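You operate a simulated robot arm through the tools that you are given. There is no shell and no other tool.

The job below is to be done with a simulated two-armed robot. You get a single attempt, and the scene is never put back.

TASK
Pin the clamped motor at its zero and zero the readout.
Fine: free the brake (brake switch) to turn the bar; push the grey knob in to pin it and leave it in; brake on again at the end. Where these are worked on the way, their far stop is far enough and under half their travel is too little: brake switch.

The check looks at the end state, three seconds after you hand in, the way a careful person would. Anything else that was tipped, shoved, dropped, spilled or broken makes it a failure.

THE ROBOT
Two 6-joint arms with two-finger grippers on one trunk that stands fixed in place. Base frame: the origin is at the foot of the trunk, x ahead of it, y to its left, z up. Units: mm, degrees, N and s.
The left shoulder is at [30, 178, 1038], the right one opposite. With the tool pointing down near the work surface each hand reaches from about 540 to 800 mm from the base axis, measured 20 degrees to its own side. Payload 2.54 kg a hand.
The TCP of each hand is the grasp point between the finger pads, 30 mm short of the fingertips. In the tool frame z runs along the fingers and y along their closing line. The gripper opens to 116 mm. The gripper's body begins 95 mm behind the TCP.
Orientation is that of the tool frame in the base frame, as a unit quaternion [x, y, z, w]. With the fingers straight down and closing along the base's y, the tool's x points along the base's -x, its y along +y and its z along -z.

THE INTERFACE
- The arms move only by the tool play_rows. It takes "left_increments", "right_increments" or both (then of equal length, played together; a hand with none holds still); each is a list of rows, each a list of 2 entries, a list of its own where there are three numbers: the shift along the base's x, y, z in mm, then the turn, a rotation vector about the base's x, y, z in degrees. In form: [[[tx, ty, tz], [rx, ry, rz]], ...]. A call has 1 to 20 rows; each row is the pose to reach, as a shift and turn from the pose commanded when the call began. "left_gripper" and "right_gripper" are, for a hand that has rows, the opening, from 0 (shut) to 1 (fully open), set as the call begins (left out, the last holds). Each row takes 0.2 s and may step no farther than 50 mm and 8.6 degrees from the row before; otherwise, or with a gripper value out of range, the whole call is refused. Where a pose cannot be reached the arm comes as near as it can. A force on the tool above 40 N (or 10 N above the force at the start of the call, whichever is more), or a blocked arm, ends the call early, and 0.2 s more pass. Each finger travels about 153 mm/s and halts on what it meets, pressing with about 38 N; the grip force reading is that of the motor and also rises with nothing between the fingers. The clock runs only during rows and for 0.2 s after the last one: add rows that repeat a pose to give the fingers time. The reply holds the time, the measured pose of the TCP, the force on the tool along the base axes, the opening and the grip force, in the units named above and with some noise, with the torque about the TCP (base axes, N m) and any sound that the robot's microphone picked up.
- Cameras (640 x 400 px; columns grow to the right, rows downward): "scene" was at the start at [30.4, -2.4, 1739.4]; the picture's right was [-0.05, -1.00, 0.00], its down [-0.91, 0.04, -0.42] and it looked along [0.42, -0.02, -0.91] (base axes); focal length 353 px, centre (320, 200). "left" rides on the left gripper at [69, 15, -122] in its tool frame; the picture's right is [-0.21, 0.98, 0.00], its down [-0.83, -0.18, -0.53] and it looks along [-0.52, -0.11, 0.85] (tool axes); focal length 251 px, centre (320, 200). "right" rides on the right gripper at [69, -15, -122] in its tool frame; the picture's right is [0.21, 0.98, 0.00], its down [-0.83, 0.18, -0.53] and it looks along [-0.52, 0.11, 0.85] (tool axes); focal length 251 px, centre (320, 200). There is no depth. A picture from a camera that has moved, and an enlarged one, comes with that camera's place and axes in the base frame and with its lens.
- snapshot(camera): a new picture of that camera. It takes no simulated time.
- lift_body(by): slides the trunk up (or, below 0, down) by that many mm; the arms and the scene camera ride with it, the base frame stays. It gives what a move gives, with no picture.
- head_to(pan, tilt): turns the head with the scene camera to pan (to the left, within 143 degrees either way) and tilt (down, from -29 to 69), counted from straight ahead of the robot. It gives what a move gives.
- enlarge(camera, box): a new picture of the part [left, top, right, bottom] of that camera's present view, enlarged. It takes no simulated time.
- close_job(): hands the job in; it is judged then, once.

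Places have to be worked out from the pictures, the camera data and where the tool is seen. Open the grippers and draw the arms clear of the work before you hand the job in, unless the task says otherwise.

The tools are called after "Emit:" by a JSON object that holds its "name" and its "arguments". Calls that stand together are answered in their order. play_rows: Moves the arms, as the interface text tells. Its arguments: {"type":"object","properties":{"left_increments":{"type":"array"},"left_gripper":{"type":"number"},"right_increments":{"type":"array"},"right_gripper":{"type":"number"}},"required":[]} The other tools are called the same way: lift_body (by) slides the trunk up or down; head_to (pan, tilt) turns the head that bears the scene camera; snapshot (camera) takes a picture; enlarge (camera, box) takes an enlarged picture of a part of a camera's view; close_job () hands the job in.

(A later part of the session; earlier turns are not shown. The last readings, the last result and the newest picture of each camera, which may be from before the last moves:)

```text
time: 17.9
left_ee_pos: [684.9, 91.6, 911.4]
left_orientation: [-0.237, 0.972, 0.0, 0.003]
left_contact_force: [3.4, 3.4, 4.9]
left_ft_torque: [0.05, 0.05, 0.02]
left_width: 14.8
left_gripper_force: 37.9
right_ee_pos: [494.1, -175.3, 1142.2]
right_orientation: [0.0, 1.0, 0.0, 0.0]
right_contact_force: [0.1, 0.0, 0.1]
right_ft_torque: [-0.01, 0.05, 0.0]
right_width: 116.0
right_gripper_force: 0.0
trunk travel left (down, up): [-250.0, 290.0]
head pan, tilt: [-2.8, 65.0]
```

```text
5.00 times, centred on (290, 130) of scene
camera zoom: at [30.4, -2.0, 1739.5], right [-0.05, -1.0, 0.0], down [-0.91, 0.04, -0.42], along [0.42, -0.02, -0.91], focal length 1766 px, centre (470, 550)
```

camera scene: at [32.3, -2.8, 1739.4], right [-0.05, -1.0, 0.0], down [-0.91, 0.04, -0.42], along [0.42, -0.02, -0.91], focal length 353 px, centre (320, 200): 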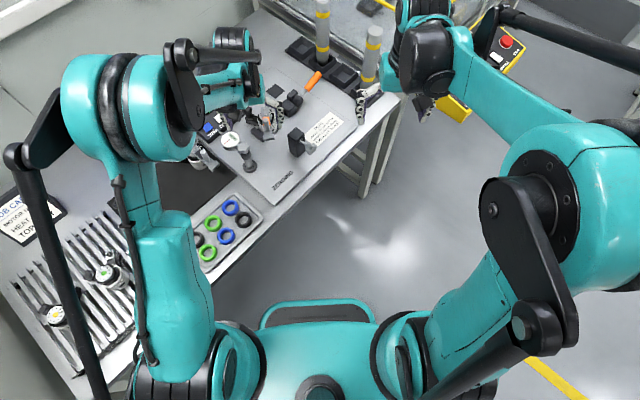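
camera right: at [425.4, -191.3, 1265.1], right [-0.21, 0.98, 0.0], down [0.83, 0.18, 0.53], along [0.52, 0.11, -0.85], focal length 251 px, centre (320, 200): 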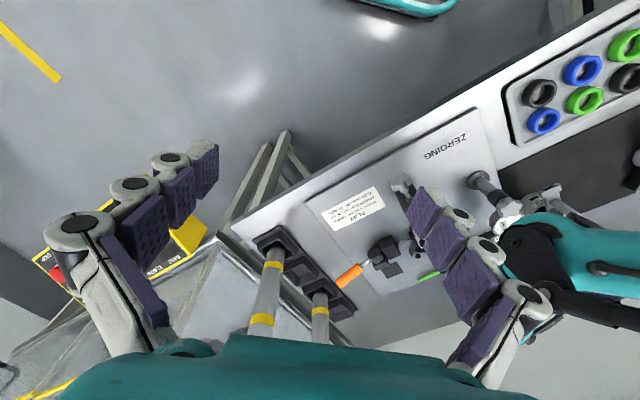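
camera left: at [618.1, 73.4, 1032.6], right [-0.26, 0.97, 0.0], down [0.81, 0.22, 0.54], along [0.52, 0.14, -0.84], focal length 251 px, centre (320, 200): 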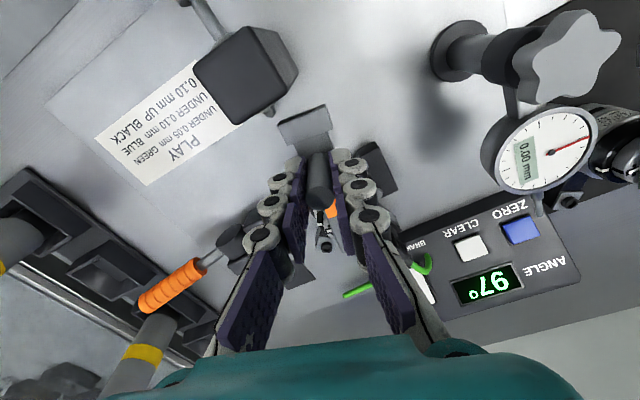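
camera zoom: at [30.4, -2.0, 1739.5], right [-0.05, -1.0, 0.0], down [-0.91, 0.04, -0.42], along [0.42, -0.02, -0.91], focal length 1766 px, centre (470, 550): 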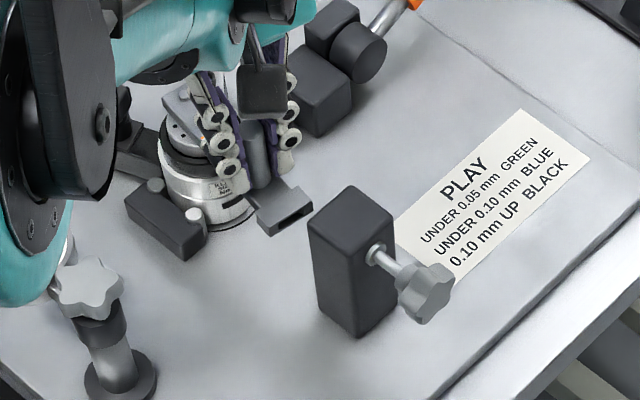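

Readout 97°, consistent with a 28° turn. I'll zoom on the tab and pin to judge the remaining angle.

Emit:
{"name": "enlarge", "arguments": {"camera": "left", "box": [180, 0, 380, 200]}}

Emit:
{"name": "enlarge", "arguments": {"camera": "scene", "box": [270, 105, 340, 155]}}

Emit:
{"name": "enlarge", "arguments": {"camera": "right", "box": [360, 150, 520, 290]}}

```text
2.00 times, centred on (280, 100) of left
camera zoom: at [618.1, 73.4, 1032.6], right [-0.26, 0.97, 0.0], down [0.81, 0.22, 0.54], along [0.52, 0.14, -0.84], focal length 503 px, centre (400, 400)
```

zoom: 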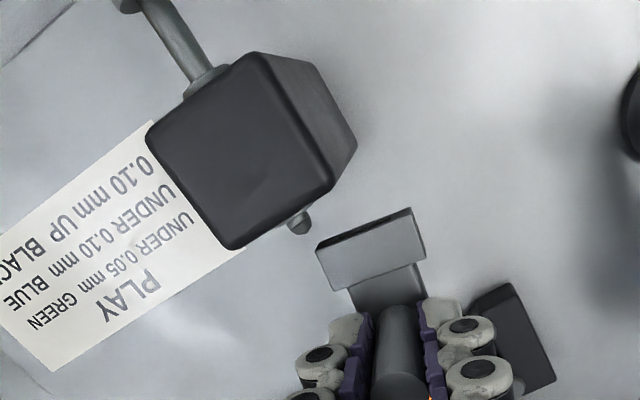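

```text
8.00 times, centred on (305, 130) of scene
camera zoom: at [30.4, -2.0, 1739.5], right [-0.05, -1.0, 0.0], down [-0.91, 0.04, -0.42], along [0.42, -0.02, -0.91], focal length 2826 px, centre (440, 760)
```

zoom: 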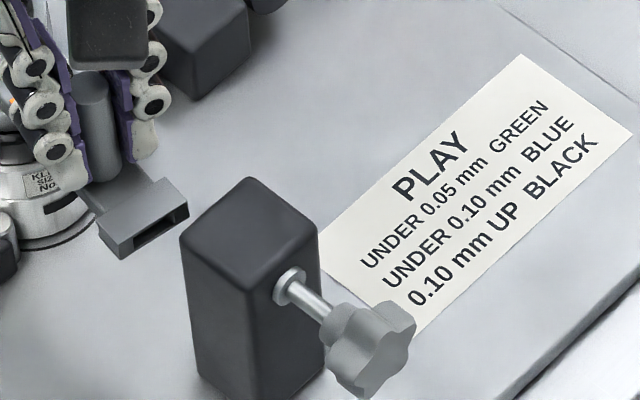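

```text
2.86 times, centred on (440, 220) of right
camera zoom: at [425.8, -191.0, 1265.0], right [-0.21, 0.98, 0.0], down [0.83, 0.18, 0.53], along [0.52, 0.11, -0.85], focal length 718 px, centre (-23, 143)
```

zoom: 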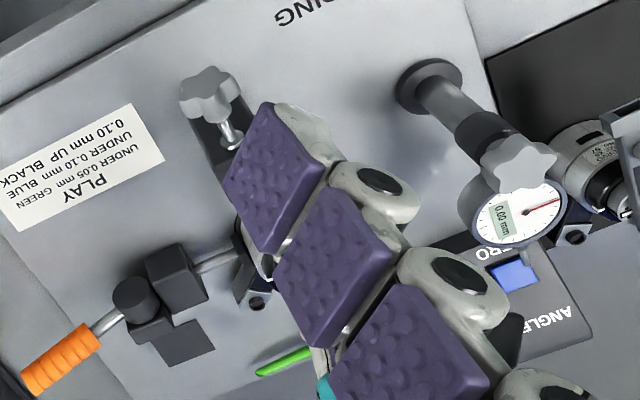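

Triangulation gives the bar now at about 215° and the pin line at about 224.5°, so I'll turn 9.5° more.

Emit:
{"name": "play_rows", "arguments": {"left_increments": [[[3.5, -4.7, 0], [0, 0, 5]], [[7.1, -8.6, 0], [0, 0, 9.5]], [[7.1, -8.6, 0], [0, 0, 9.5]]]}}

Emit:
{"name": "enlarge", "arguments": {"camera": "left", "box": [180, 0, 380, 200]}}

Emit:
{"name": "snapshot", "arguments": {"camera": "left"}}

Emit:
{"name": "enlarge", "arguments": {"camera": "scene", "box": [270, 105, 340, 155]}}

```text
time: 18.6
left_ee_pos: [692.7, 84.2, 912.3]
left_orientation: [-0.317, 0.949, 0.001, 0.002]
left_contact_force: [4.3, 2.6, 4.9]
left_ft_torque: [0.19, -0.26, -0.05]
left_width: 14.7
left_gripper_force: 37.7
right_ee_pos: [494.4, -175.7, 1143.1]
right_orientation: [0.001, 1.0, -0.001, 0.0]
right_contact_force: [0.3, -0.7, 0.2]
right_ft_torque: [-0.01, 0.02, 0.02]
right_width: 116.2
right_gripper_force: 0.0
trunk travel left (down, up): [-250.0, 290.0]
head pan, tilt: [-2.8, 65.0]
```

```text
2.00 times, centred on (280, 100) of left
camera zoom: at [629.2, 53.9, 1032.6], right [-0.42, 0.91, 0.0], down [0.77, 0.35, 0.54], along [0.49, 0.22, -0.84], focal length 503 px, centre (400, 400)
```

zoom: 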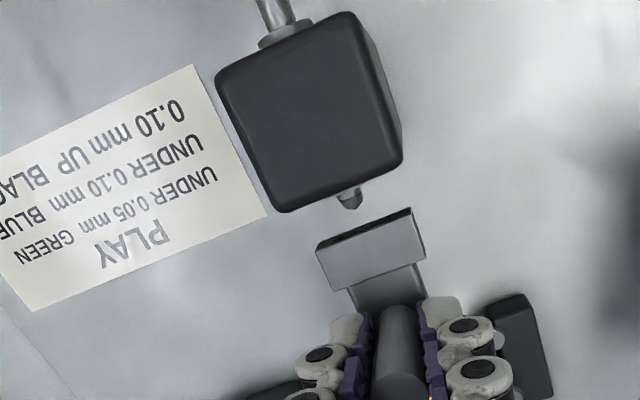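

```text
taken
camera left: at [629.2, 53.9, 1032.6], right [-0.42, 0.91, 0.0], down [0.77, 0.35, 0.54], along [0.49, 0.22, -0.84], focal length 251 px, centre (320, 200)
```

left: 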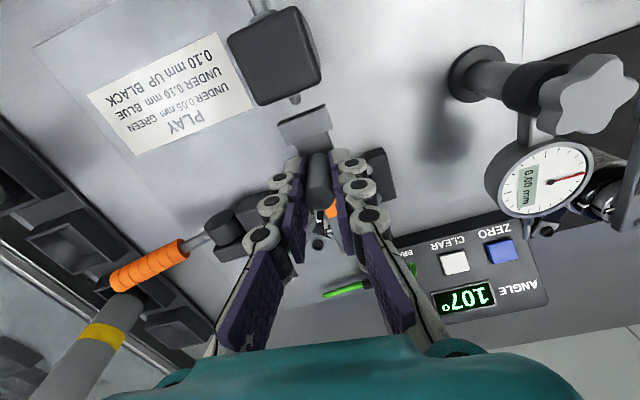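

```text
8.00 times, centred on (305, 130) of scene
camera zoom: at [30.5, -2.0, 1739.4], right [-0.05, -1.0, 0.0], down [-0.91, 0.04, -0.42], along [0.42, -0.02, -0.91], focal length 2826 px, centre (440, 760)
```

zoom: 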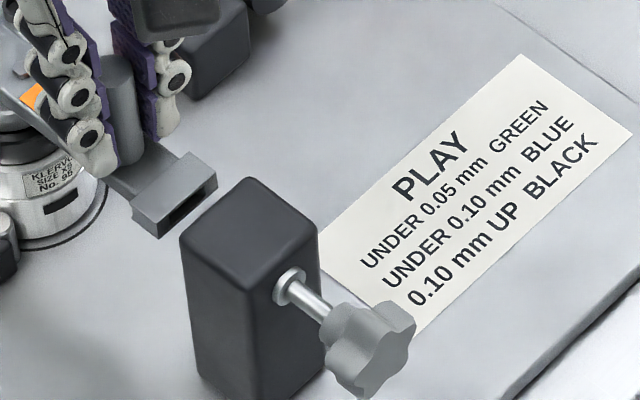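

Readout 107°. The tab now sits within about 1° of the pin line (x−y ≈ 609.7), so I'll keep holding the post with the left hand. I'll bring the right hand, shut and yawed 45°, to a standoff in front of the grey knob at about (604, -5, 870).

Emit:
{"name": "play_rows", "arguments": {"right_increments": [[[8, 15, -20], [0, 0, 7.5]], [[16, 30, -45], [0, 0, 15]], [[26, 45, -70], [0, 0, 22.5]], [[36, 62, -95], [0, 0, 30]], [[46, 80, -120], [0, 0, 37.5]], [[56, 95, -143], [0, 0, 45]], [[56, 95, -143], [0, 0, 45]]], "right_gripper": 0}}

Emit:
{"name": "snapshot", "arguments": {"camera": "right"}}

Emit:
{"name": "snapshot", "arguments": {"camera": "scene"}}

```text
time: 20.2
left_ee_pos: [692.5, 84.6, 911.4]
left_orientation: [-0.317, 0.949, 0.0, 0.003]
left_contact_force: [6.7, 3.8, 6.6]
left_ft_torque: [0.0, -0.03, -0.1]
left_width: 14.7
left_gripper_force: 37.8
right_ee_pos: [551.1, -81.7, 999.6]
right_orientation: [-0.383, 0.924, 0.0, 0.0]
right_contact_force: [-0.7, -0.2, 0.6]
right_ft_torque: [0.0, 0.0, -0.02]
right_width: 0.0
right_gripper_force: 28.9
trunk travel left (down, up): [-250.0, 290.0]
head pan, tilt: [-2.8, 65.0]
```

```text
taken
camera right: at [513.0, -140.2, 1122.2], right [-0.84, 0.54, 0.0], down [0.46, 0.71, 0.53], along [0.29, 0.45, -0.85], focal length 251 px, centre (320, 200)
```

right: 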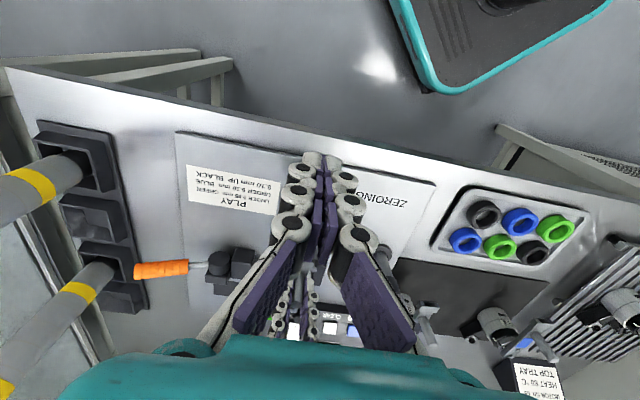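

```text
taken
camera scene: at [30.7, -1.9, 1739.4], right [-0.05, -1.0, 0.0], down [-0.91, 0.04, -0.42], along [0.42, -0.02, -0.91], focal length 353 px, centre (320, 200)
```

scene: 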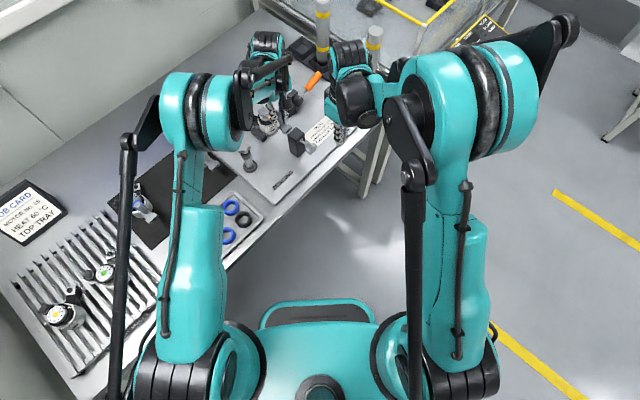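

The right hand is in place above the front area. I'll lower it to knob height with a stand-off in front of the knob.

Emit:
{"name": "play_rows", "arguments": {"right_increments": [[[6, 15, -40], [0, 0, 0]], [[12, 30, -80], [0, 0, 0]], [[15, 37, -111], [0, 0, 0]], [[15, 37, -111], [0, 0, 0]]]}}

Emit:
{"name": "snapshot", "arguments": {"camera": "right"}}

Emit:
{"name": "enlarge", "arguments": {"camera": "scene", "box": [250, 90, 370, 170]}}

```text
time: 21.2
left_ee_pos: [691.7, 83.9, 911.7]
left_orientation: [-0.317, 0.948, 0.0, 0.001]
left_contact_force: [4.9, 4.6, 4.8]
left_ft_torque: [0.01, 0.02, -0.1]
left_width: 14.6
left_gripper_force: 38.0
right_ee_pos: [564.8, -44.0, 889.8]
right_orientation: [-0.382, 0.924, 0.0, 0.0]
right_contact_force: [0.2, 0.4, 0.1]
right_ft_torque: [0.0, -0.01, 0.0]
right_width: 0.0
right_gripper_force: 28.6
trunk travel left (down, up): [-250.0, 290.0]
head pan, tilt: [-2.8, 65.0]
```

```text
taken
camera right: at [527.4, -103.5, 1010.6], right [-0.84, 0.54, 0.0], down [0.46, 0.71, 0.53], along [0.29, 0.45, -0.85], focal length 251 px, centre (320, 200)
```

right: 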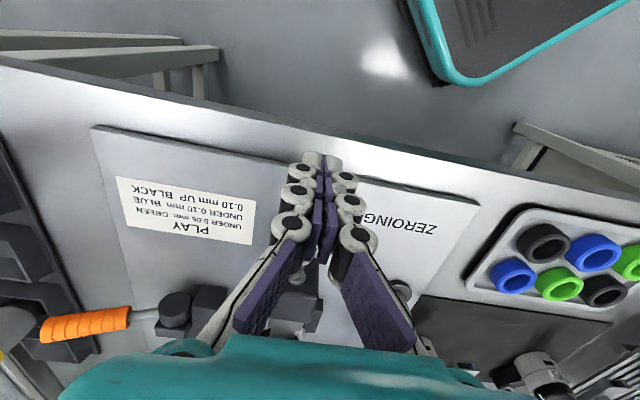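

```text
5.00 times, centred on (310, 130) of scene
camera zoom: at [30.7, -1.8, 1739.4], right [-0.05, -1.0, 0.0], down [-0.91, 0.04, -0.42], along [0.42, -0.02, -0.91], focal length 1766 px, centre (370, 550)
```

zoom: 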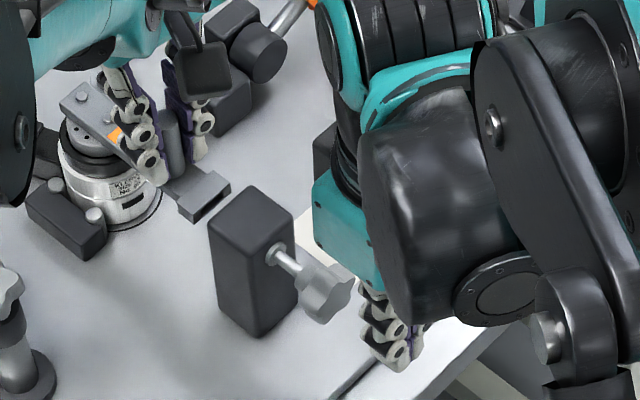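

Scene view shows the fingers just in front of the knob, in line with it. I'll push along the pin axis in steps, first up to contact.

Emit:
{"name": "play_rows", "arguments": {"right_increments": [[[7, 7, -1], [0, 0, 0]], [[14, 14, -2], [0, 0, 0]], [[19, 19, -2], [0, 0, 0]], [[22, 22, -2], [0, 0, 0]], [[25, 25, -2], [0, 0, 0]], [[27, 27, -2], [0, 0, 0]]]}}

Emit:
{"name": "enlarge", "arguments": {"camera": "scene", "box": [250, 90, 370, 170]}}

Emit:
{"name": "enlarge", "arguments": {"camera": "left", "box": [180, 0, 380, 200]}}

```text
time: 22.6
left_ee_pos: [692.2, 84.0, 911.2]
left_orientation: [-0.317, 0.948, 0.001, 0.002]
left_contact_force: [4.2, 4.1, 2.6]
left_ft_torque: [0.08, -0.04, -0.05]
left_width: 14.6
left_gripper_force: 38.0
right_ee_pos: [593.5, -17.3, 886.4]
right_orientation: [-0.382, 0.924, 0.0, 0.0]
right_contact_force: [-0.3, -1.3, -0.1]
right_ft_torque: [0.01, 0.0, 0.01]
right_width: 5.9
right_gripper_force: 28.9
trunk travel left (down, up): [-250.0, 290.0]
head pan, tilt: [-2.8, 65.0]
```

```text
5.00 times, centred on (310, 130) of scene
camera zoom: at [30.7, -1.9, 1739.4], right [-0.05, -1.0, 0.0], down [-0.91, 0.04, -0.42], along [0.42, -0.02, -0.91], focal length 1766 px, centre (370, 550)
```

zoom: 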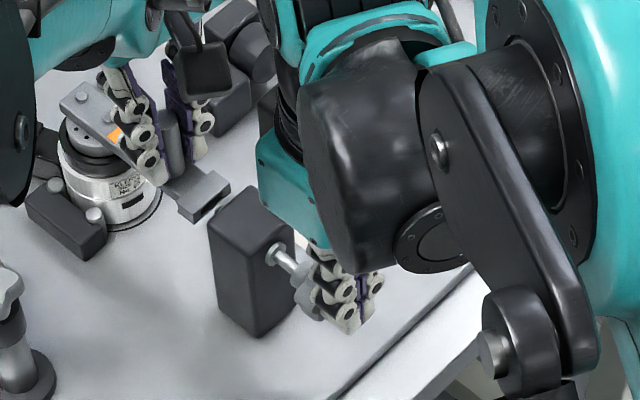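

```text
2.00 times, centred on (280, 100) of left
camera zoom: at [629.1, 54.0, 1032.5], right [-0.41, 0.91, 0.0], down [0.77, 0.35, 0.54], along [0.49, 0.22, -0.84], focal length 503 px, centre (400, 400)
```

zoom: 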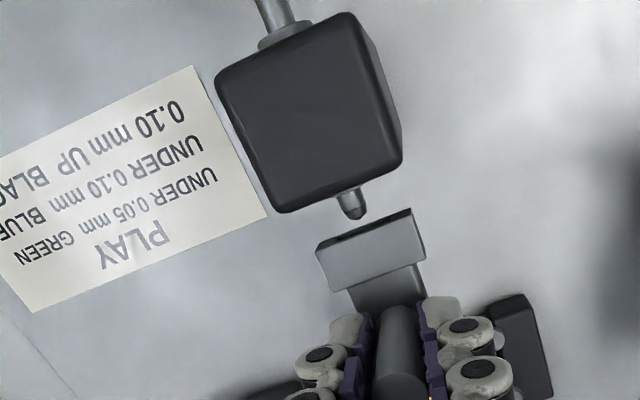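

The knob moves easily and the pin has started forward. The tab still looks about 1–1.5 mm short of the pin line, so I'll turn the bar another 0.8° before pushing further.

Emit:
{"name": "play_rows", "arguments": {"left_increments": [[[0.4, -0.4, 0], [0, 0, 0.4]], [[0.7, -0.7, 0], [0, 0, 0.8]], [[0.7, -0.7, 0], [0, 0, 0.8]]]}}

Emit:
{"name": "enlarge", "arguments": {"camera": "left", "box": [240, 60, 340, 160]}}

Emit:
{"name": "enlarge", "arguments": {"camera": "scene", "box": [275, 110, 325, 145]}}

Emit:
{"name": "enlarge", "arguments": {"camera": "left", "box": [400, 230, 560, 330]}}

```text
time: 23.4
left_ee_pos: [691.4, 85.0, 910.8]
left_orientation: [-0.323, 0.947, 0.001, 0.002]
left_contact_force: [3.3, 2.3, 2.1]
left_ft_torque: [0.08, -0.18, -0.07]
left_width: 14.9
left_gripper_force: 37.8
right_ee_pos: [593.5, -18.0, 886.3]
right_orientation: [-0.383, 0.924, 0.0, 0.0]
right_contact_force: [0.0, 0.3, 1.0]
right_ft_torque: [0.0, 0.01, 0.03]
right_width: 0.0
right_gripper_force: 28.3
trunk travel left (down, up): [-250.0, 290.0]
head pan, tilt: [-2.8, 65.0]
```

```text
4.00 times, centred on (290, 110) of left
camera zoom: at [630.2, 52.5, 1032.5], right [-0.43, 0.9, 0.0], down [0.76, 0.36, 0.54], along [0.48, 0.23, -0.84], focal length 1006 px, centre (440, 560)
```

zoom: 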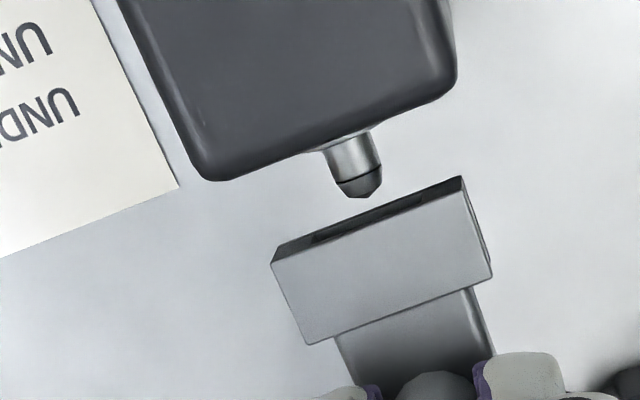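

```text
11.43 times, centred on (300, 128) of scene
camera zoom: at [30.8, -1.9, 1739.4], right [-0.05, -1.0, 0.0], down [-0.91, 0.04, -0.42], along [0.42, -0.02, -0.91], focal length 4037 px, centre (549, 1029)
```

zoom: 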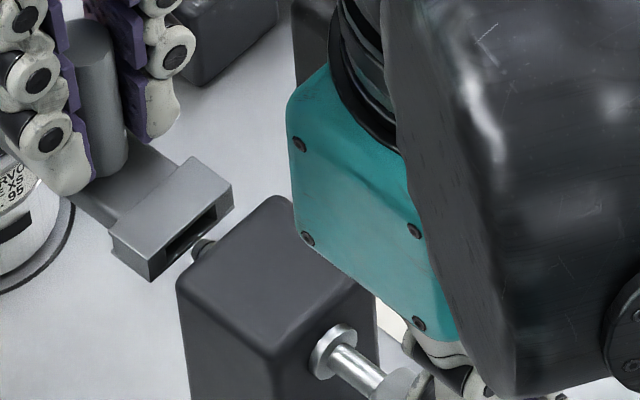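

```text
4.00 times, centred on (480, 280) of left
camera zoom: at [630.2, 52.5, 1032.5], right [-0.43, 0.9, 0.0], down [0.76, 0.36, 0.54], along [0.48, 0.23, -0.84], focal length 1006 px, centre (-320, -120)
```

zoom: 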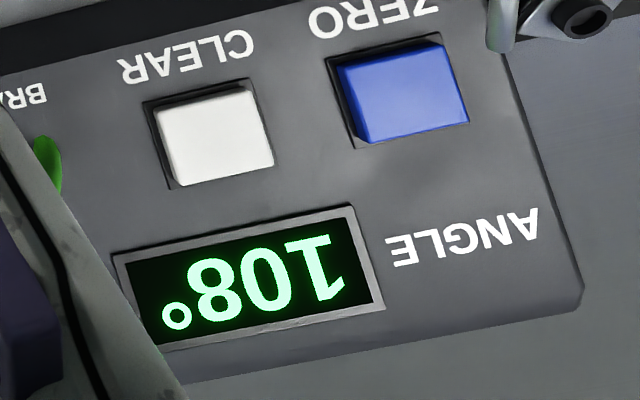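

Pin tip and slot centre now line up within about half a millimetre (readout 108°). I'll push the knob in while the left hand holds the bar.

Emit:
{"name": "play_rows", "arguments": {"right_increments": [[[2, 2, 0], [0, 0, 0]], [[4, 4, 0], [0, 0, 0]], [[6, 6, 0], [0, 0, 0]], [[8, 8, 0], [0, 0, 0]], [[10, 10, 0], [0, 0, 0]]]}}

Emit:
{"name": "enlarge", "arguments": {"camera": "left", "box": [240, 60, 340, 160]}}

Emit:
{"name": "enlarge", "arguments": {"camera": "scene", "box": [275, 110, 325, 145]}}

```text
time: 24.6
left_ee_pos: [693.1, 84.4, 911.0]
left_orientation: [-0.324, 0.946, 0.001, 0.002]
left_contact_force: [2.9, 4.4, -0.3]
left_ft_torque: [0.02, -0.01, -0.23]
left_width: 14.6
left_gripper_force: 37.8
right_ee_pos: [602.8, -7.5, 885.6]
right_orientation: [-0.383, 0.924, 0.001, 0.0]
right_contact_force: [-2.3, -2.9, 0.6]
right_ft_torque: [0.01, 0.05, -0.03]
right_width: 6.2
right_gripper_force: 28.6
trunk travel left (down, up): [-250.0, 290.0]
head pan, tilt: [-2.8, 65.0]
```

```text
4.00 times, centred on (290, 110) of left
camera zoom: at [630.0, 52.6, 1032.5], right [-0.43, 0.9, 0.0], down [0.76, 0.36, 0.54], along [0.48, 0.23, -0.84], focal length 1006 px, centre (440, 560)
```

zoom: 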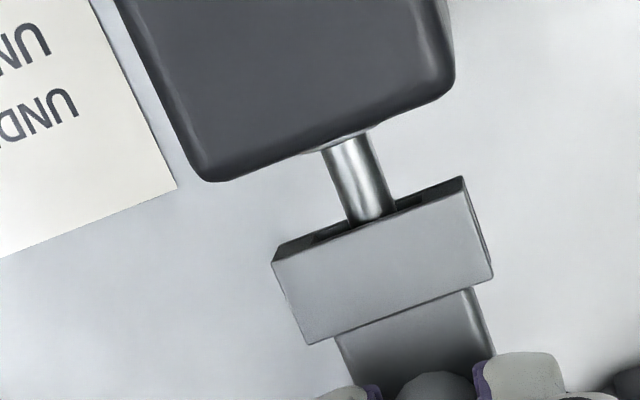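

```text
11.43 times, centred on (300, 128) of scene
camera zoom: at [30.6, -2.1, 1739.4], right [-0.05, -1.0, 0.0], down [-0.91, 0.04, -0.42], along [0.42, -0.02, -0.91], focal length 4037 px, centre (549, 1029)
```

zoom: 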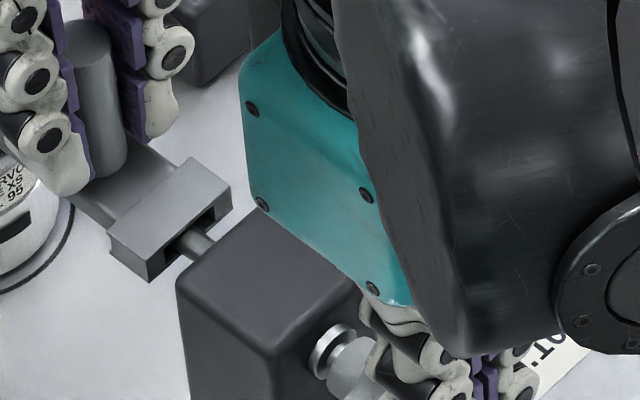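

The pin has entered the slot, and the knob is near its collar. I'll keep pushing until it seats.

Emit:
{"name": "play_rows", "arguments": {"right_increments": [[[1.5, 1.5, 0], [0, 0, 0]], [[3, 3, 0], [0, 0, 0]], [[4.5, 4.5, 0], [0, 0, 0]], [[6, 6, 0], [0, 0, 0]], [[7.5, 7.5, 0], [0, 0, 0]]]}}

Emit:
{"name": "enlarge", "arguments": {"camera": "left", "box": [240, 60, 340, 160]}}

Emit:
{"name": "enlarge", "arguments": {"camera": "scene", "box": [275, 110, 325, 145]}}

```text
time: 25.5
left_ee_pos: [692.2, 83.9, 910.2]
left_orientation: [-0.323, 0.946, 0.002, 0.002]
left_contact_force: [-5.8, -0.4, -0.2]
left_ft_torque: [0.27, -0.34, -0.07]
left_width: 14.5
left_gripper_force: 37.9
right_ee_pos: [603.8, -6.1, 887.3]
right_orientation: [-0.382, 0.924, -0.001, -0.005]
right_contact_force: [-7.3, -4.9, -1.9]
right_ft_torque: [-0.07, 0.0, 0.02]
right_width: 6.0
right_gripper_force: 28.7
trunk travel left (down, up): [-250.0, 290.0]
head pan, tilt: [-2.8, 65.0]
stopped in row 4 (right hand): the force on the tool passed its limit at 43 N (the readings are from after the stop); the commanded pose is now the measured one
```

```text
4.00 times, centred on (290, 110) of left
camera zoom: at [629.3, 52.5, 1032.5], right [-0.43, 0.9, 0.0], down [0.76, 0.36, 0.54], along [0.49, 0.23, -0.84], focal length 1006 px, centre (440, 560)
```

zoom: 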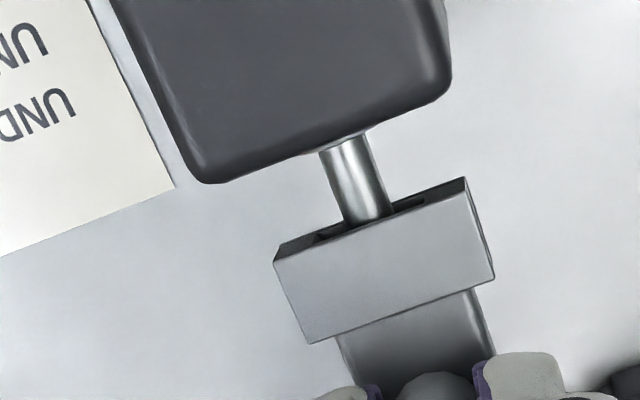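

```text
11.43 times, centred on (300, 128) of scene
camera zoom: at [29.2, -3.3, 1739.5], right [-0.05, -1.0, 0.0], down [-0.91, 0.04, -0.42], along [0.42, -0.02, -0.91], focal length 4037 px, centre (549, 1029)
```

zoom: 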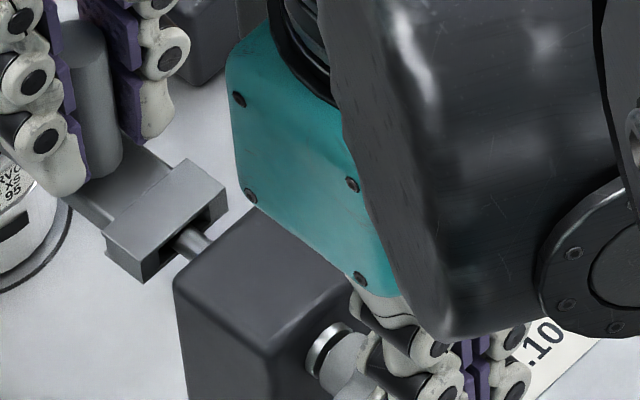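

The push stopped at 43 N. I'll check whether the knob has seated against its collar.

Emit:
{"name": "enlarge", "arguments": {"camera": "scene", "box": [292, 128, 322, 148]}}

Emit:
{"name": "snapshot", "arguments": {"camera": "right"}}

Emit:
{"name": "enlarge", "arguments": {"camera": "left", "box": [400, 230, 560, 330]}}

```text
16.00 times, centred on (307, 138) of scene
camera zoom: at [29.2, -3.3, 1739.5], right [-0.05, -1.0, 0.0], down [-0.91, 0.04, -0.42], along [0.42, -0.02, -0.91], focal length 5652 px, centre (528, 1192)
```

zoom: 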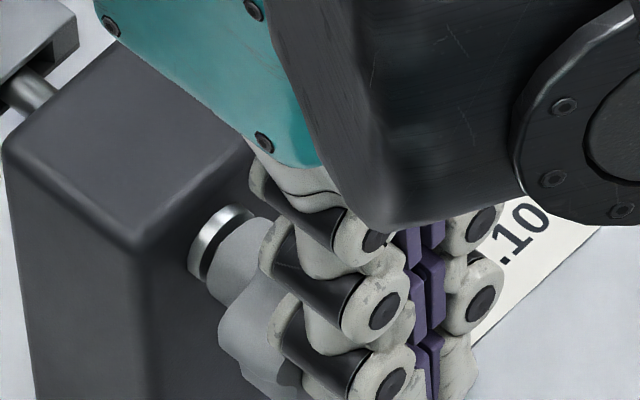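

```text
taken
camera right: at [566.9, -64.7, 1009.7], right [-0.84, 0.54, 0.0], down [0.46, 0.71, 0.53], along [0.28, 0.44, -0.85], focal length 251 px, centre (320, 200)
```

right: 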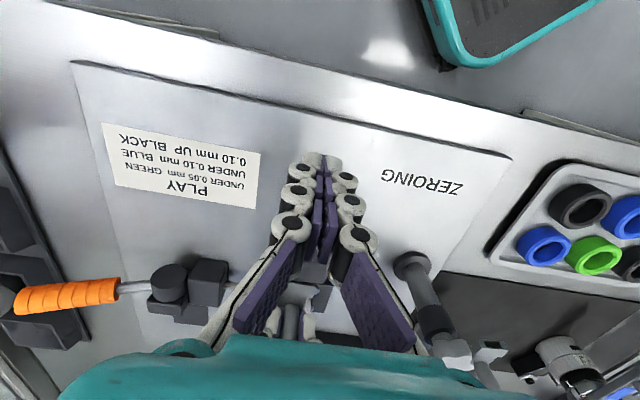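

```text
4.00 times, centred on (480, 280) of left
camera zoom: at [629.3, 52.5, 1032.5], right [-0.43, 0.9, 0.0], down [0.76, 0.36, 0.54], along [0.49, 0.23, -0.84], focal length 1006 px, centre (-320, -120)
```

zoom: 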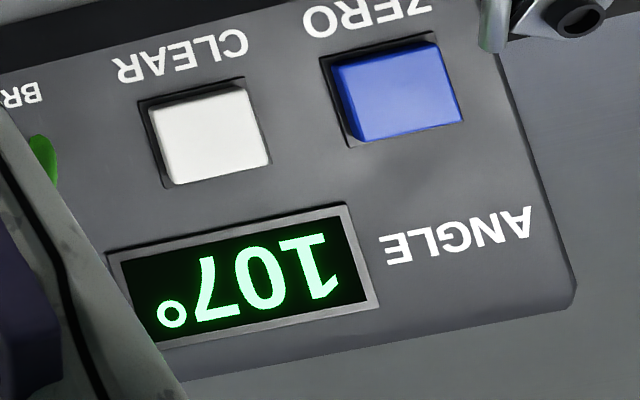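

The knob hub looks seated against its collar, readout 107°. I'll gently wiggle the bar with the left hand to feel how tightly the pin constrains it.

Emit:
{"name": "play_rows", "arguments": {"left_increments": [[[0.7, -0.7, 0], [0, 0, 0.8]], [[1.4, -1.4, 0], [0, 0, 1.6]], [[1.4, -1.4, 0], [0, 0, 1.6]]]}}

Emit:
{"name": "enlarge", "arguments": {"camera": "left", "box": [400, 230, 560, 330]}}

Emit:
{"name": "enlarge", "arguments": {"camera": "left", "box": [240, 60, 340, 160]}}

```text
time: 26.3
left_ee_pos: [692.0, 85.3, 911.6]
left_orientation: [-0.337, 0.941, 0.003, 0.002]
left_contact_force: [-23.4, 12.0, -6.0]
left_ft_torque: [-1.06, 0.21, -0.8]
left_width: 14.7
left_gripper_force: 38.1
right_ee_pos: [604.4, -5.3, 887.9]
right_orientation: [-0.381, 0.925, -0.002, -0.003]
right_contact_force: [-6.2, -16.6, -7.1]
right_ft_torque: [0.86, 0.98, -0.39]
right_width: 6.3
right_gripper_force: 28.2
trunk travel left (down, up): [-250.0, 290.0]
head pan, tilt: [-2.8, 65.0]
```

```text
4.00 times, centred on (480, 280) of left
camera zoom: at [630.7, 50.6, 1032.6], right [-0.45, 0.89, 0.0], down [0.75, 0.38, 0.54], along [0.48, 0.25, -0.84], focal length 1006 px, centre (-320, -120)
```

zoom: 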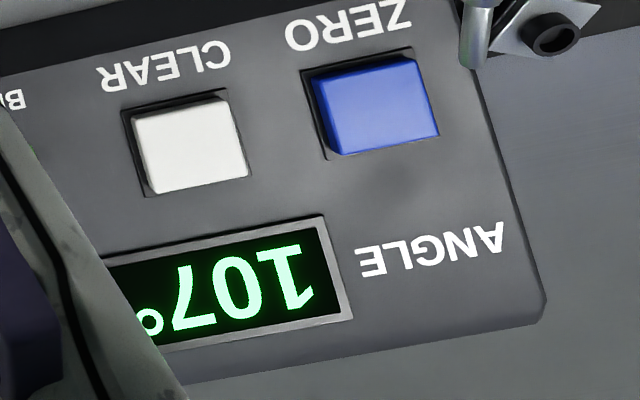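

```text
4.00 times, centred on (290, 110) of left
camera zoom: at [630.7, 50.6, 1032.6], right [-0.45, 0.89, 0.0], down [0.75, 0.38, 0.54], along [0.48, 0.25, -0.84], focal length 1006 px, centre (440, 560)
```

zoom: 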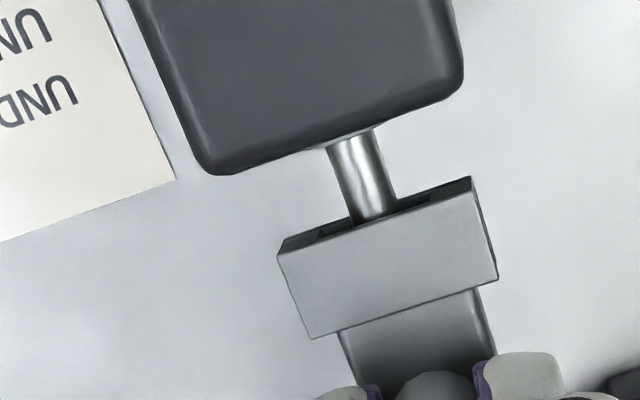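

The bar resists with about 26 N and the readout stays at 107°, so the pin holds on that side. I'll relax and test the other direction slightly.

Emit:
{"name": "play_rows", "arguments": {"left_increments": [[[-0.7, 0.7, 0], [0, 0, -0.8]], [[-1.4, 1.4, 0], [0, 0, -1.6]], [[-2.1, 2.1, 0], [0, 0, -2.4]], [[-2.8, 2.8, 0], [0, 0, -3.2]], [[-2.8, 2.8, 0], [0, 0, -3.2]]]}}

Emit:
{"name": "enlarge", "arguments": {"camera": "left", "box": [400, 230, 560, 330]}}

```text
time: 27.5
left_ee_pos: [693.2, 85.3, 911.2]
left_orientation: [-0.31, 0.951, 0.001, 0.005]
left_contact_force: [8.6, -0.1, -5.4]
left_ft_torque: [-0.02, -0.35, -0.08]
left_width: 14.8
left_gripper_force: 38.2
right_ee_pos: [603.7, -5.5, 886.6]
right_orientation: [-0.382, 0.924, 0.0, -0.004]
right_contact_force: [-19.5, -13.8, 4.7]
right_ft_torque: [-0.19, 0.02, 0.1]
right_width: 5.8
right_gripper_force: 28.3
trunk travel left (down, up): [-250.0, 290.0]
head pan, tilt: [-2.8, 65.0]
```

```text
4.00 times, centred on (480, 280) of left
camera zoom: at [628.1, 54.6, 1032.5], right [-0.4, 0.92, 0.0], down [0.77, 0.34, 0.54], along [0.49, 0.22, -0.84], focal length 1006 px, centre (-320, -120)
```

zoom: 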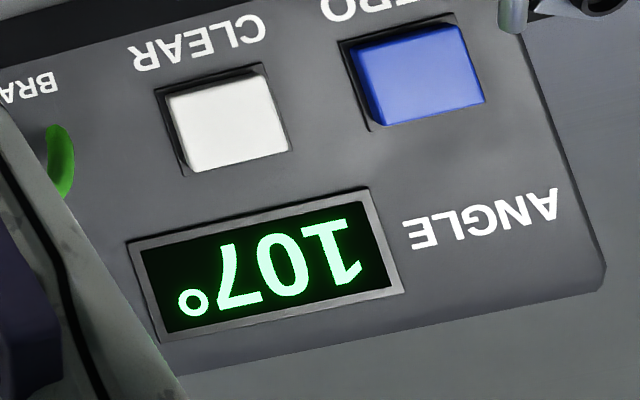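

Still 107° both ways: the bar is pinned. I'll push the knob once more to be sure it is fully seated.

Emit:
{"name": "play_rows", "arguments": {"right_increments": [[[1, 1, 0], [0, 0, 0]], [[2, 2, 0], [0, 0, 0]], [[3, 3, 0], [0, 0, 0]], [[4, 4, 0], [0, 0, 0]]]}}

Emit:
{"name": "enlarge", "arguments": {"camera": "left", "box": [240, 60, 340, 160]}}

Emit:
{"name": "enlarge", "arguments": {"camera": "scene", "box": [292, 128, 322, 148]}}

```text
time: 28.1
left_ee_pos: [692.9, 84.4, 911.8]
left_orientation: [-0.31, 0.951, 0.0, 0.005]
left_contact_force: [-0.2, -5.2, 2.0]
left_ft_torque: [0.04, -0.25, -0.12]
left_width: 14.5
left_gripper_force: 37.9
right_ee_pos: [604.2, -6.4, 886.8]
right_orientation: [-0.381, 0.925, -0.001, -0.008]
right_contact_force: [-6.3, -8.4, -0.4]
right_ft_torque: [-0.1, -0.05, -0.02]
right_width: 6.0
right_gripper_force: 28.8
trunk travel left (down, up): [-250.0, 290.0]
head pan, tilt: [-2.8, 65.0]
stopped in row 3 (right hand): the force on the tool passed its limit at 42 N (the readings are from after the stop); the commanded pose is now the measured one
```

```text
4.00 times, centred on (290, 110) of left
camera zoom: at [628.0, 54.7, 1032.5], right [-0.4, 0.92, 0.0], down [0.77, 0.34, 0.54], along [0.5, 0.22, -0.84], focal length 1006 px, centre (440, 560)
```

zoom: 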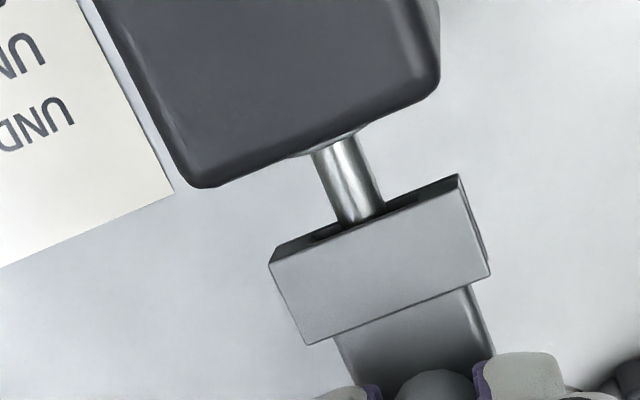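

```text
16.00 times, centred on (307, 138) of scene
camera zoom: at [29.4, -4.1, 1739.5], right [-0.05, -1.0, 0.0], down [-0.91, 0.04, -0.42], along [0.42, -0.02, -0.91], focal length 5652 px, centre (528, 1192)
```

zoom: 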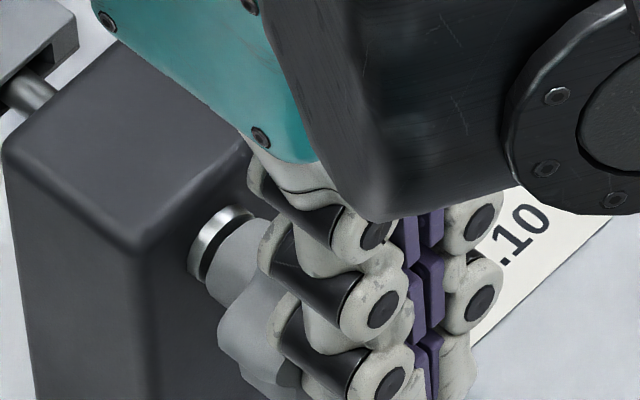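

The knob doesn't move further: it is seated against the collar. I'll open the left fingers off the post, and open the right fingers slightly before backing straight away from the knob so they don't drag it.

Emit:
{"name": "play_rows", "arguments": {"left_increments": [[[0, 0, 0], [0, 0, 0]], [[0, 0, 0], [0, 0, 0]], [[0, 0, 0], [0, 0, 0]]], "left_gripper": 0.5, "right_increments": [[[0, 0, 0], [0, 0, 0]], [[0, 0, 0], [0, 0, 0]], [[-2, -2, 0], [0, 0, 0]]], "right_gripper": 0.12}}

Emit:
{"name": "enlarge", "arguments": {"camera": "scene", "box": [270, 105, 340, 155]}}

```text
time: 28.9
left_ee_pos: [694.0, 85.4, 909.8]
left_orientation: [-0.311, 0.951, 0.001, 0.004]
left_contact_force: [0.1, -0.2, -0.5]
left_ft_torque: [0.0, -0.01, 0.01]
left_width: 58.1
left_gripper_force: 0.1
right_ee_pos: [603.1, -4.3, 885.8]
right_orientation: [-0.383, 0.924, 0.0, -0.007]
right_contact_force: [-3.5, -4.1, 0.0]
right_ft_torque: [0.0, 0.03, -0.01]
right_width: 13.4
right_gripper_force: 0.0
trunk travel left (down, up): [-250.0, 290.0]
head pan, tilt: [-2.8, 65.0]
```

```text
8.00 times, centred on (305, 130) of scene
camera zoom: at [30.2, -2.7, 1739.4], right [-0.05, -1.0, 0.0], down [-0.91, 0.04, -0.42], along [0.42, -0.02, -0.91], focal length 2826 px, centre (440, 760)
```

zoom: 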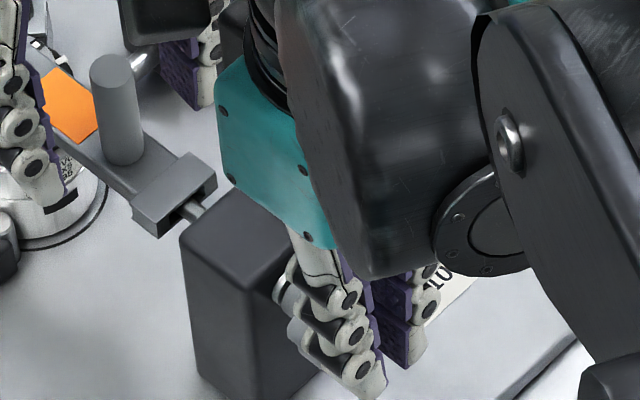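

Both hands are loosened. Now I withdraw the right hand straight back, then up; the left hand lifts off the post.

Emit:
{"name": "play_rows", "arguments": {"left_increments": [[[0, 0, 20], [0, 0, 0]], [[0, 0, 45], [0, 0, 0]], [[0, 0, 65], [0, 0, 0]], [[0, 0, 65], [0, 0, 0]], [[0, 0, 65], [0, 0, 0]], [[0, 0, 65], [0, 0, 0]]], "right_increments": [[[-8, -8, 0], [0, 0, 0]], [[-20, -20, 0], [0, 0, 0]], [[-35, -35, 0], [0, 0, 0]], [[-45, -60, 30], [0, 0, 0]], [[-55, -85, 70], [0, 0, 0]], [[-65, -110, 110], [0, 0, 0]]]}}

Emit:
{"name": "enlarge", "arguments": {"camera": "scene", "box": [250, 90, 370, 170]}}

Emit:
{"name": "snapshot", "arguments": {"camera": "left"}}

```text
time: 30.4
left_ee_pos: [691.5, 84.6, 977.8]
left_orientation: [-0.311, 0.95, 0.001, 0.004]
left_contact_force: [0.0, 0.3, 0.1]
left_ft_torque: [0.03, -0.06, 0.02]
left_width: 58.3
left_gripper_force: 0.1
right_ee_pos: [538.4, -117.2, 997.8]
right_orientation: [-0.382, 0.924, -0.001, -0.007]
right_contact_force: [0.2, -0.6, 0.1]
right_ft_torque: [0.02, -0.02, 0.01]
right_width: 13.8
right_gripper_force: 0.1
trunk travel left (down, up): [-250.0, 290.0]
head pan, tilt: [-2.8, 65.0]
```

```text
5.00 times, centred on (310, 130) of scene
camera zoom: at [28.7, -3.3, 1739.5], right [-0.05, -1.0, 0.0], down [-0.91, 0.04, -0.42], along [0.42, -0.02, -0.91], focal length 1766 px, centre (370, 550)
```

zoom: 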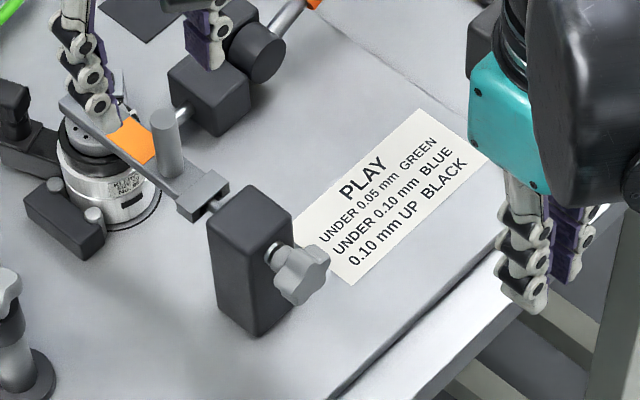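

```text
taken
camera left: at [627.0, 55.8, 1097.9], right [-0.4, 0.92, 0.0], down [0.77, 0.34, 0.54], along [0.5, 0.22, -0.84], focal length 251 px, centre (320, 200)
```

left: 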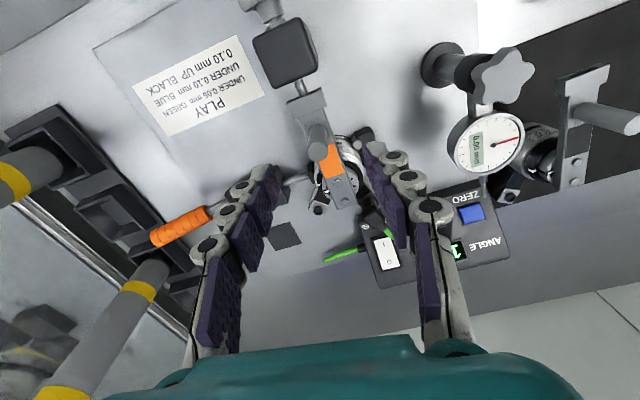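

The pin is in, the knob stays in, and the right hand is clear. Next is the ZERO button, at about (724, 318, 824): I'll yaw the left hand back and move it over the readout with fingers shut.

Emit:
{"name": "play_rows", "arguments": {"left_increments": [[[0, 40, 5], [0, 0, -7.2]], [[0, 80, 10], [0, 0, -14.4]], [[0, 120, 10], [0, 0, -21.6]], [[0, 160, 10], [0, 0, -28.8]], [[0, 195, 10], [0, 0, -36.2]], [[0, 195, 10], [0, 0, -36.2]], [[0, 195, 10], [0, 0, -36.2]]], "left_gripper": 0}}

Emit:
{"name": "snapshot", "arguments": {"camera": "left"}}

```text
time: 31.9
left_ee_pos: [692.8, 281.5, 984.8]
left_orientation: [0.001, 1.0, 0.0, 0.003]
left_contact_force: [0.3, 0.1, -0.5]
left_ft_torque: [-0.02, 0.05, -0.02]
left_width: 0.0
left_gripper_force: 28.8
right_ee_pos: [538.3, -115.1, 996.5]
right_orientation: [-0.382, 0.924, -0.001, -0.007]
right_contact_force: [0.2, 0.4, 0.7]
right_ft_torque: [-0.02, -0.01, 0.02]
right_width: 13.8
right_gripper_force: 0.1
trunk travel left (down, up): [-250.0, 290.0]
head pan, tilt: [-2.8, 65.0]
```

```text
taken
camera left: at [624.7, 296.2, 1106.2], right [0.22, 0.98, 0.0], down [0.82, -0.18, 0.54], along [0.53, -0.12, -0.84], focal length 251 px, centre (320, 200)
```

left: 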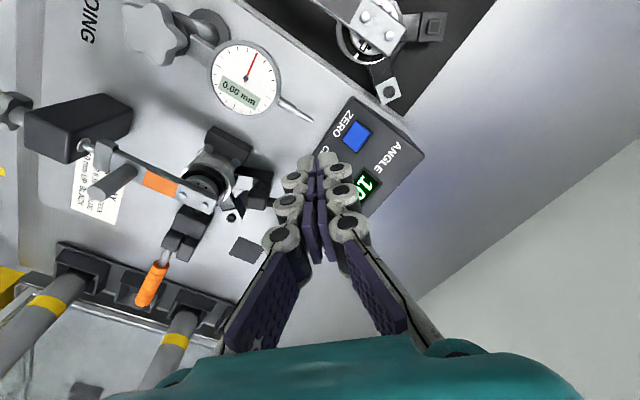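

ZERO re-triangulates to (725, 318, 824). I'll tilt 20° outward and descend to a hover just above it, clear of the dial probe tip at about (687, 274).

Emit:
{"name": "play_rows", "arguments": {"left_increments": [[[3, 5, -20], [4.7, -4.7, 0]], [[5, 9, -45], [9.4, -9.4, 0]], [[7, 12, -75], [14.1, -14.1, 0]], [[9, 14.8, -107], [14.1, -14.1, 0]], [[9, 14.8, -107], [14.1, -14.1, 0]], [[9, 14.8, -107], [14.1, -14.1, 0]]]}}

Emit:
{"name": "snapshot", "arguments": {"camera": "left"}}

Emit:
{"name": "enlarge", "arguments": {"camera": "left", "box": [240, 80, 400, 220]}}

```text
time: 33.4
left_ee_pos: [702.7, 296.2, 878.1]
left_orientation: [0.0, 0.984, 0.123, 0.127]
left_contact_force: [1.1, 0.3, -0.2]
left_ft_torque: [0.03, 0.0, -0.01]
left_width: 0.1
left_gripper_force: 28.3
right_ee_pos: [539.5, -115.2, 997.1]
right_orientation: [-0.382, 0.924, 0.0, -0.008]
right_contact_force: [0.1, 1.2, -0.3]
right_ft_torque: [0.0, 0.02, 0.01]
right_width: 14.1
right_gripper_force: 0.1
trunk travel left (down, up): [-250.0, 290.0]
head pan, tilt: [-2.8, 65.0]
```

```text
taken
camera left: at [606.3, 282.9, 979.3], right [0.18, 0.94, 0.29], down [0.67, -0.33, 0.66], along [0.72, 0.07, -0.69], focal length 251 px, centre (320, 200)
```

left: 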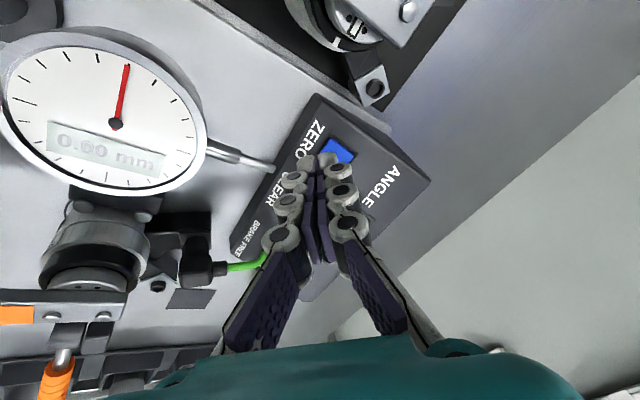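

```text
2.86 times, centred on (320, 150) of left
camera zoom: at [606.3, 282.9, 979.3], right [0.18, 0.94, 0.29], down [0.67, -0.33, 0.66], along [0.72, 0.07, -0.69], focal length 718 px, centre (320, 343)
```

zoom: 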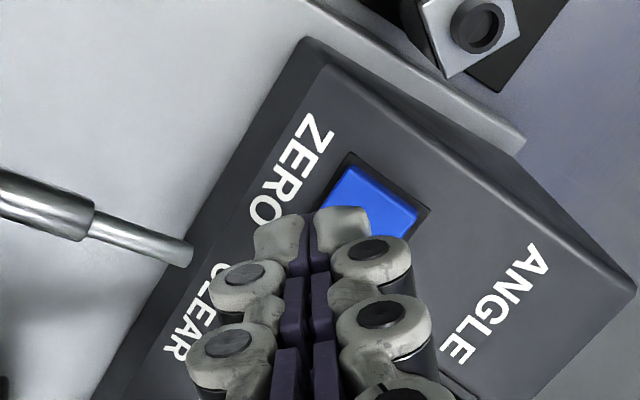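

The fingertip is lined up with the blue button. I'll move down to contact and press along the face normal.

Emit:
{"name": "play_rows", "arguments": {"left_increments": [[[3, 3.5, -14], [0, 0, 0]], [[5, 6, -22], [0, 0, 0]], [[6, 7, -27], [0, 0, 0]], [[6.6, 7.6, -29], [0, 0, 0]], [[7.2, 8.2, -30.5], [0, 0, 0]]]}}

Emit:
{"name": "enlarge", "arguments": {"camera": "left", "box": [240, 80, 400, 220]}}

```text
time: 34.5
left_ee_pos: [709.4, 302.0, 848.8]
left_orientation: [0.001, 0.984, 0.122, 0.126]
left_contact_force: [-2.0, -2.4, 10.0]
left_ft_torque: [0.07, -0.14, -0.06]
left_width: 6.0
left_gripper_force: 28.7
right_ee_pos: [538.1, -116.3, 998.2]
right_orientation: [-0.381, 0.924, 0.0, -0.007]
right_contact_force: [0.8, -0.5, -0.1]
right_ft_torque: [-0.02, -0.02, 0.0]
right_width: 13.9
right_gripper_force: 0.0
trunk travel left (down, up): [-250.0, 290.0]
head pan, tilt: [-2.8, 65.0]
heard: click
```

```text
2.86 times, centred on (320, 150) of left
camera zoom: at [611.8, 289.8, 950.1], right [0.18, 0.94, 0.29], down [0.67, -0.33, 0.66], along [0.72, 0.07, -0.69], focal length 718 px, centre (320, 343)
```

zoom: 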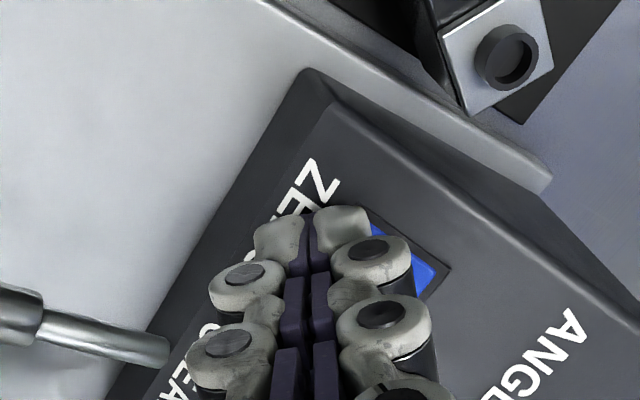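

A click was heard. I'll retract and read the display.

Emit:
{"name": "play_rows", "arguments": {"left_increments": [[[-3, -3.5, 14], [0, 0, 0]], [[-6, -7, 29], [0, 0, 0]], [[-10, -12, 60], [-4.7, 4.7, 0]], [[-8, -22, 95], [-9.4, 9.4, 0]], [[0, -35, 115], [-14.1, 14.1, 0]], [[6, -44, 125], [-14.1, 14.1, 0]], [[6, -44, 125], [-14.1, 14.1, 0]]], "left_gripper": 1}}

Emit:
{"name": "snapshot", "arguments": {"camera": "left"}}

Emit:
{"name": "enlarge", "arguments": {"camera": "left", "box": [270, 110, 430, 250]}}

```text
time: 36.1
left_ee_pos: [715.5, 260.7, 971.8]
left_orientation: [0.0, 1.0, -0.002, 0.003]
left_contact_force: [0.0, -0.6, -0.2]
left_ft_torque: [-0.01, -0.01, 0.0]
left_width: 115.8
left_gripper_force: 0.1
right_ee_pos: [539.1, -115.1, 997.8]
right_orientation: [-0.381, 0.924, -0.002, -0.008]
right_contact_force: [-0.8, 0.4, -0.6]
right_ft_torque: [0.0, 0.01, -0.02]
right_width: 13.9
right_gripper_force: 0.2
trunk travel left (down, up): [-250.0, 290.0]
head pan, tilt: [-2.8, 65.0]
```

```text
taken
camera left: at [646.7, 275.1, 1094.1], right [0.21, 0.98, 0.0], down [0.82, -0.18, 0.54], along [0.53, -0.12, -0.84], focal length 251 px, centre (320, 200)
```

left: 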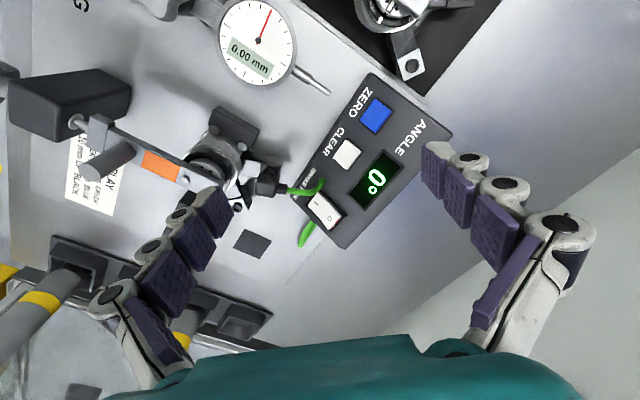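

```text
2.86 times, centred on (350, 180) of left
camera zoom: at [646.7, 275.1, 1094.1], right [0.21, 0.98, 0.0], down [0.82, -0.18, 0.54], along [0.53, -0.12, -0.84], focal length 718 px, centre (234, 257)
```

zoom: 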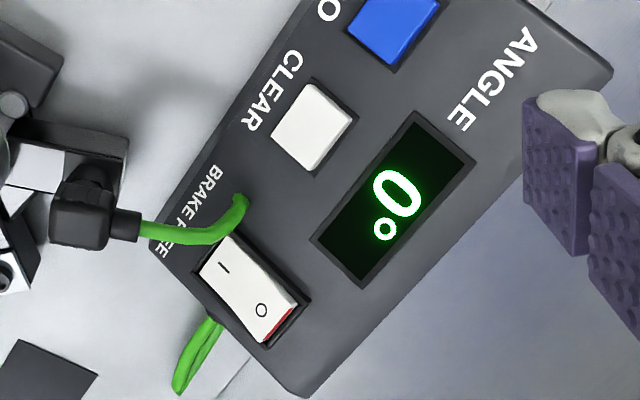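

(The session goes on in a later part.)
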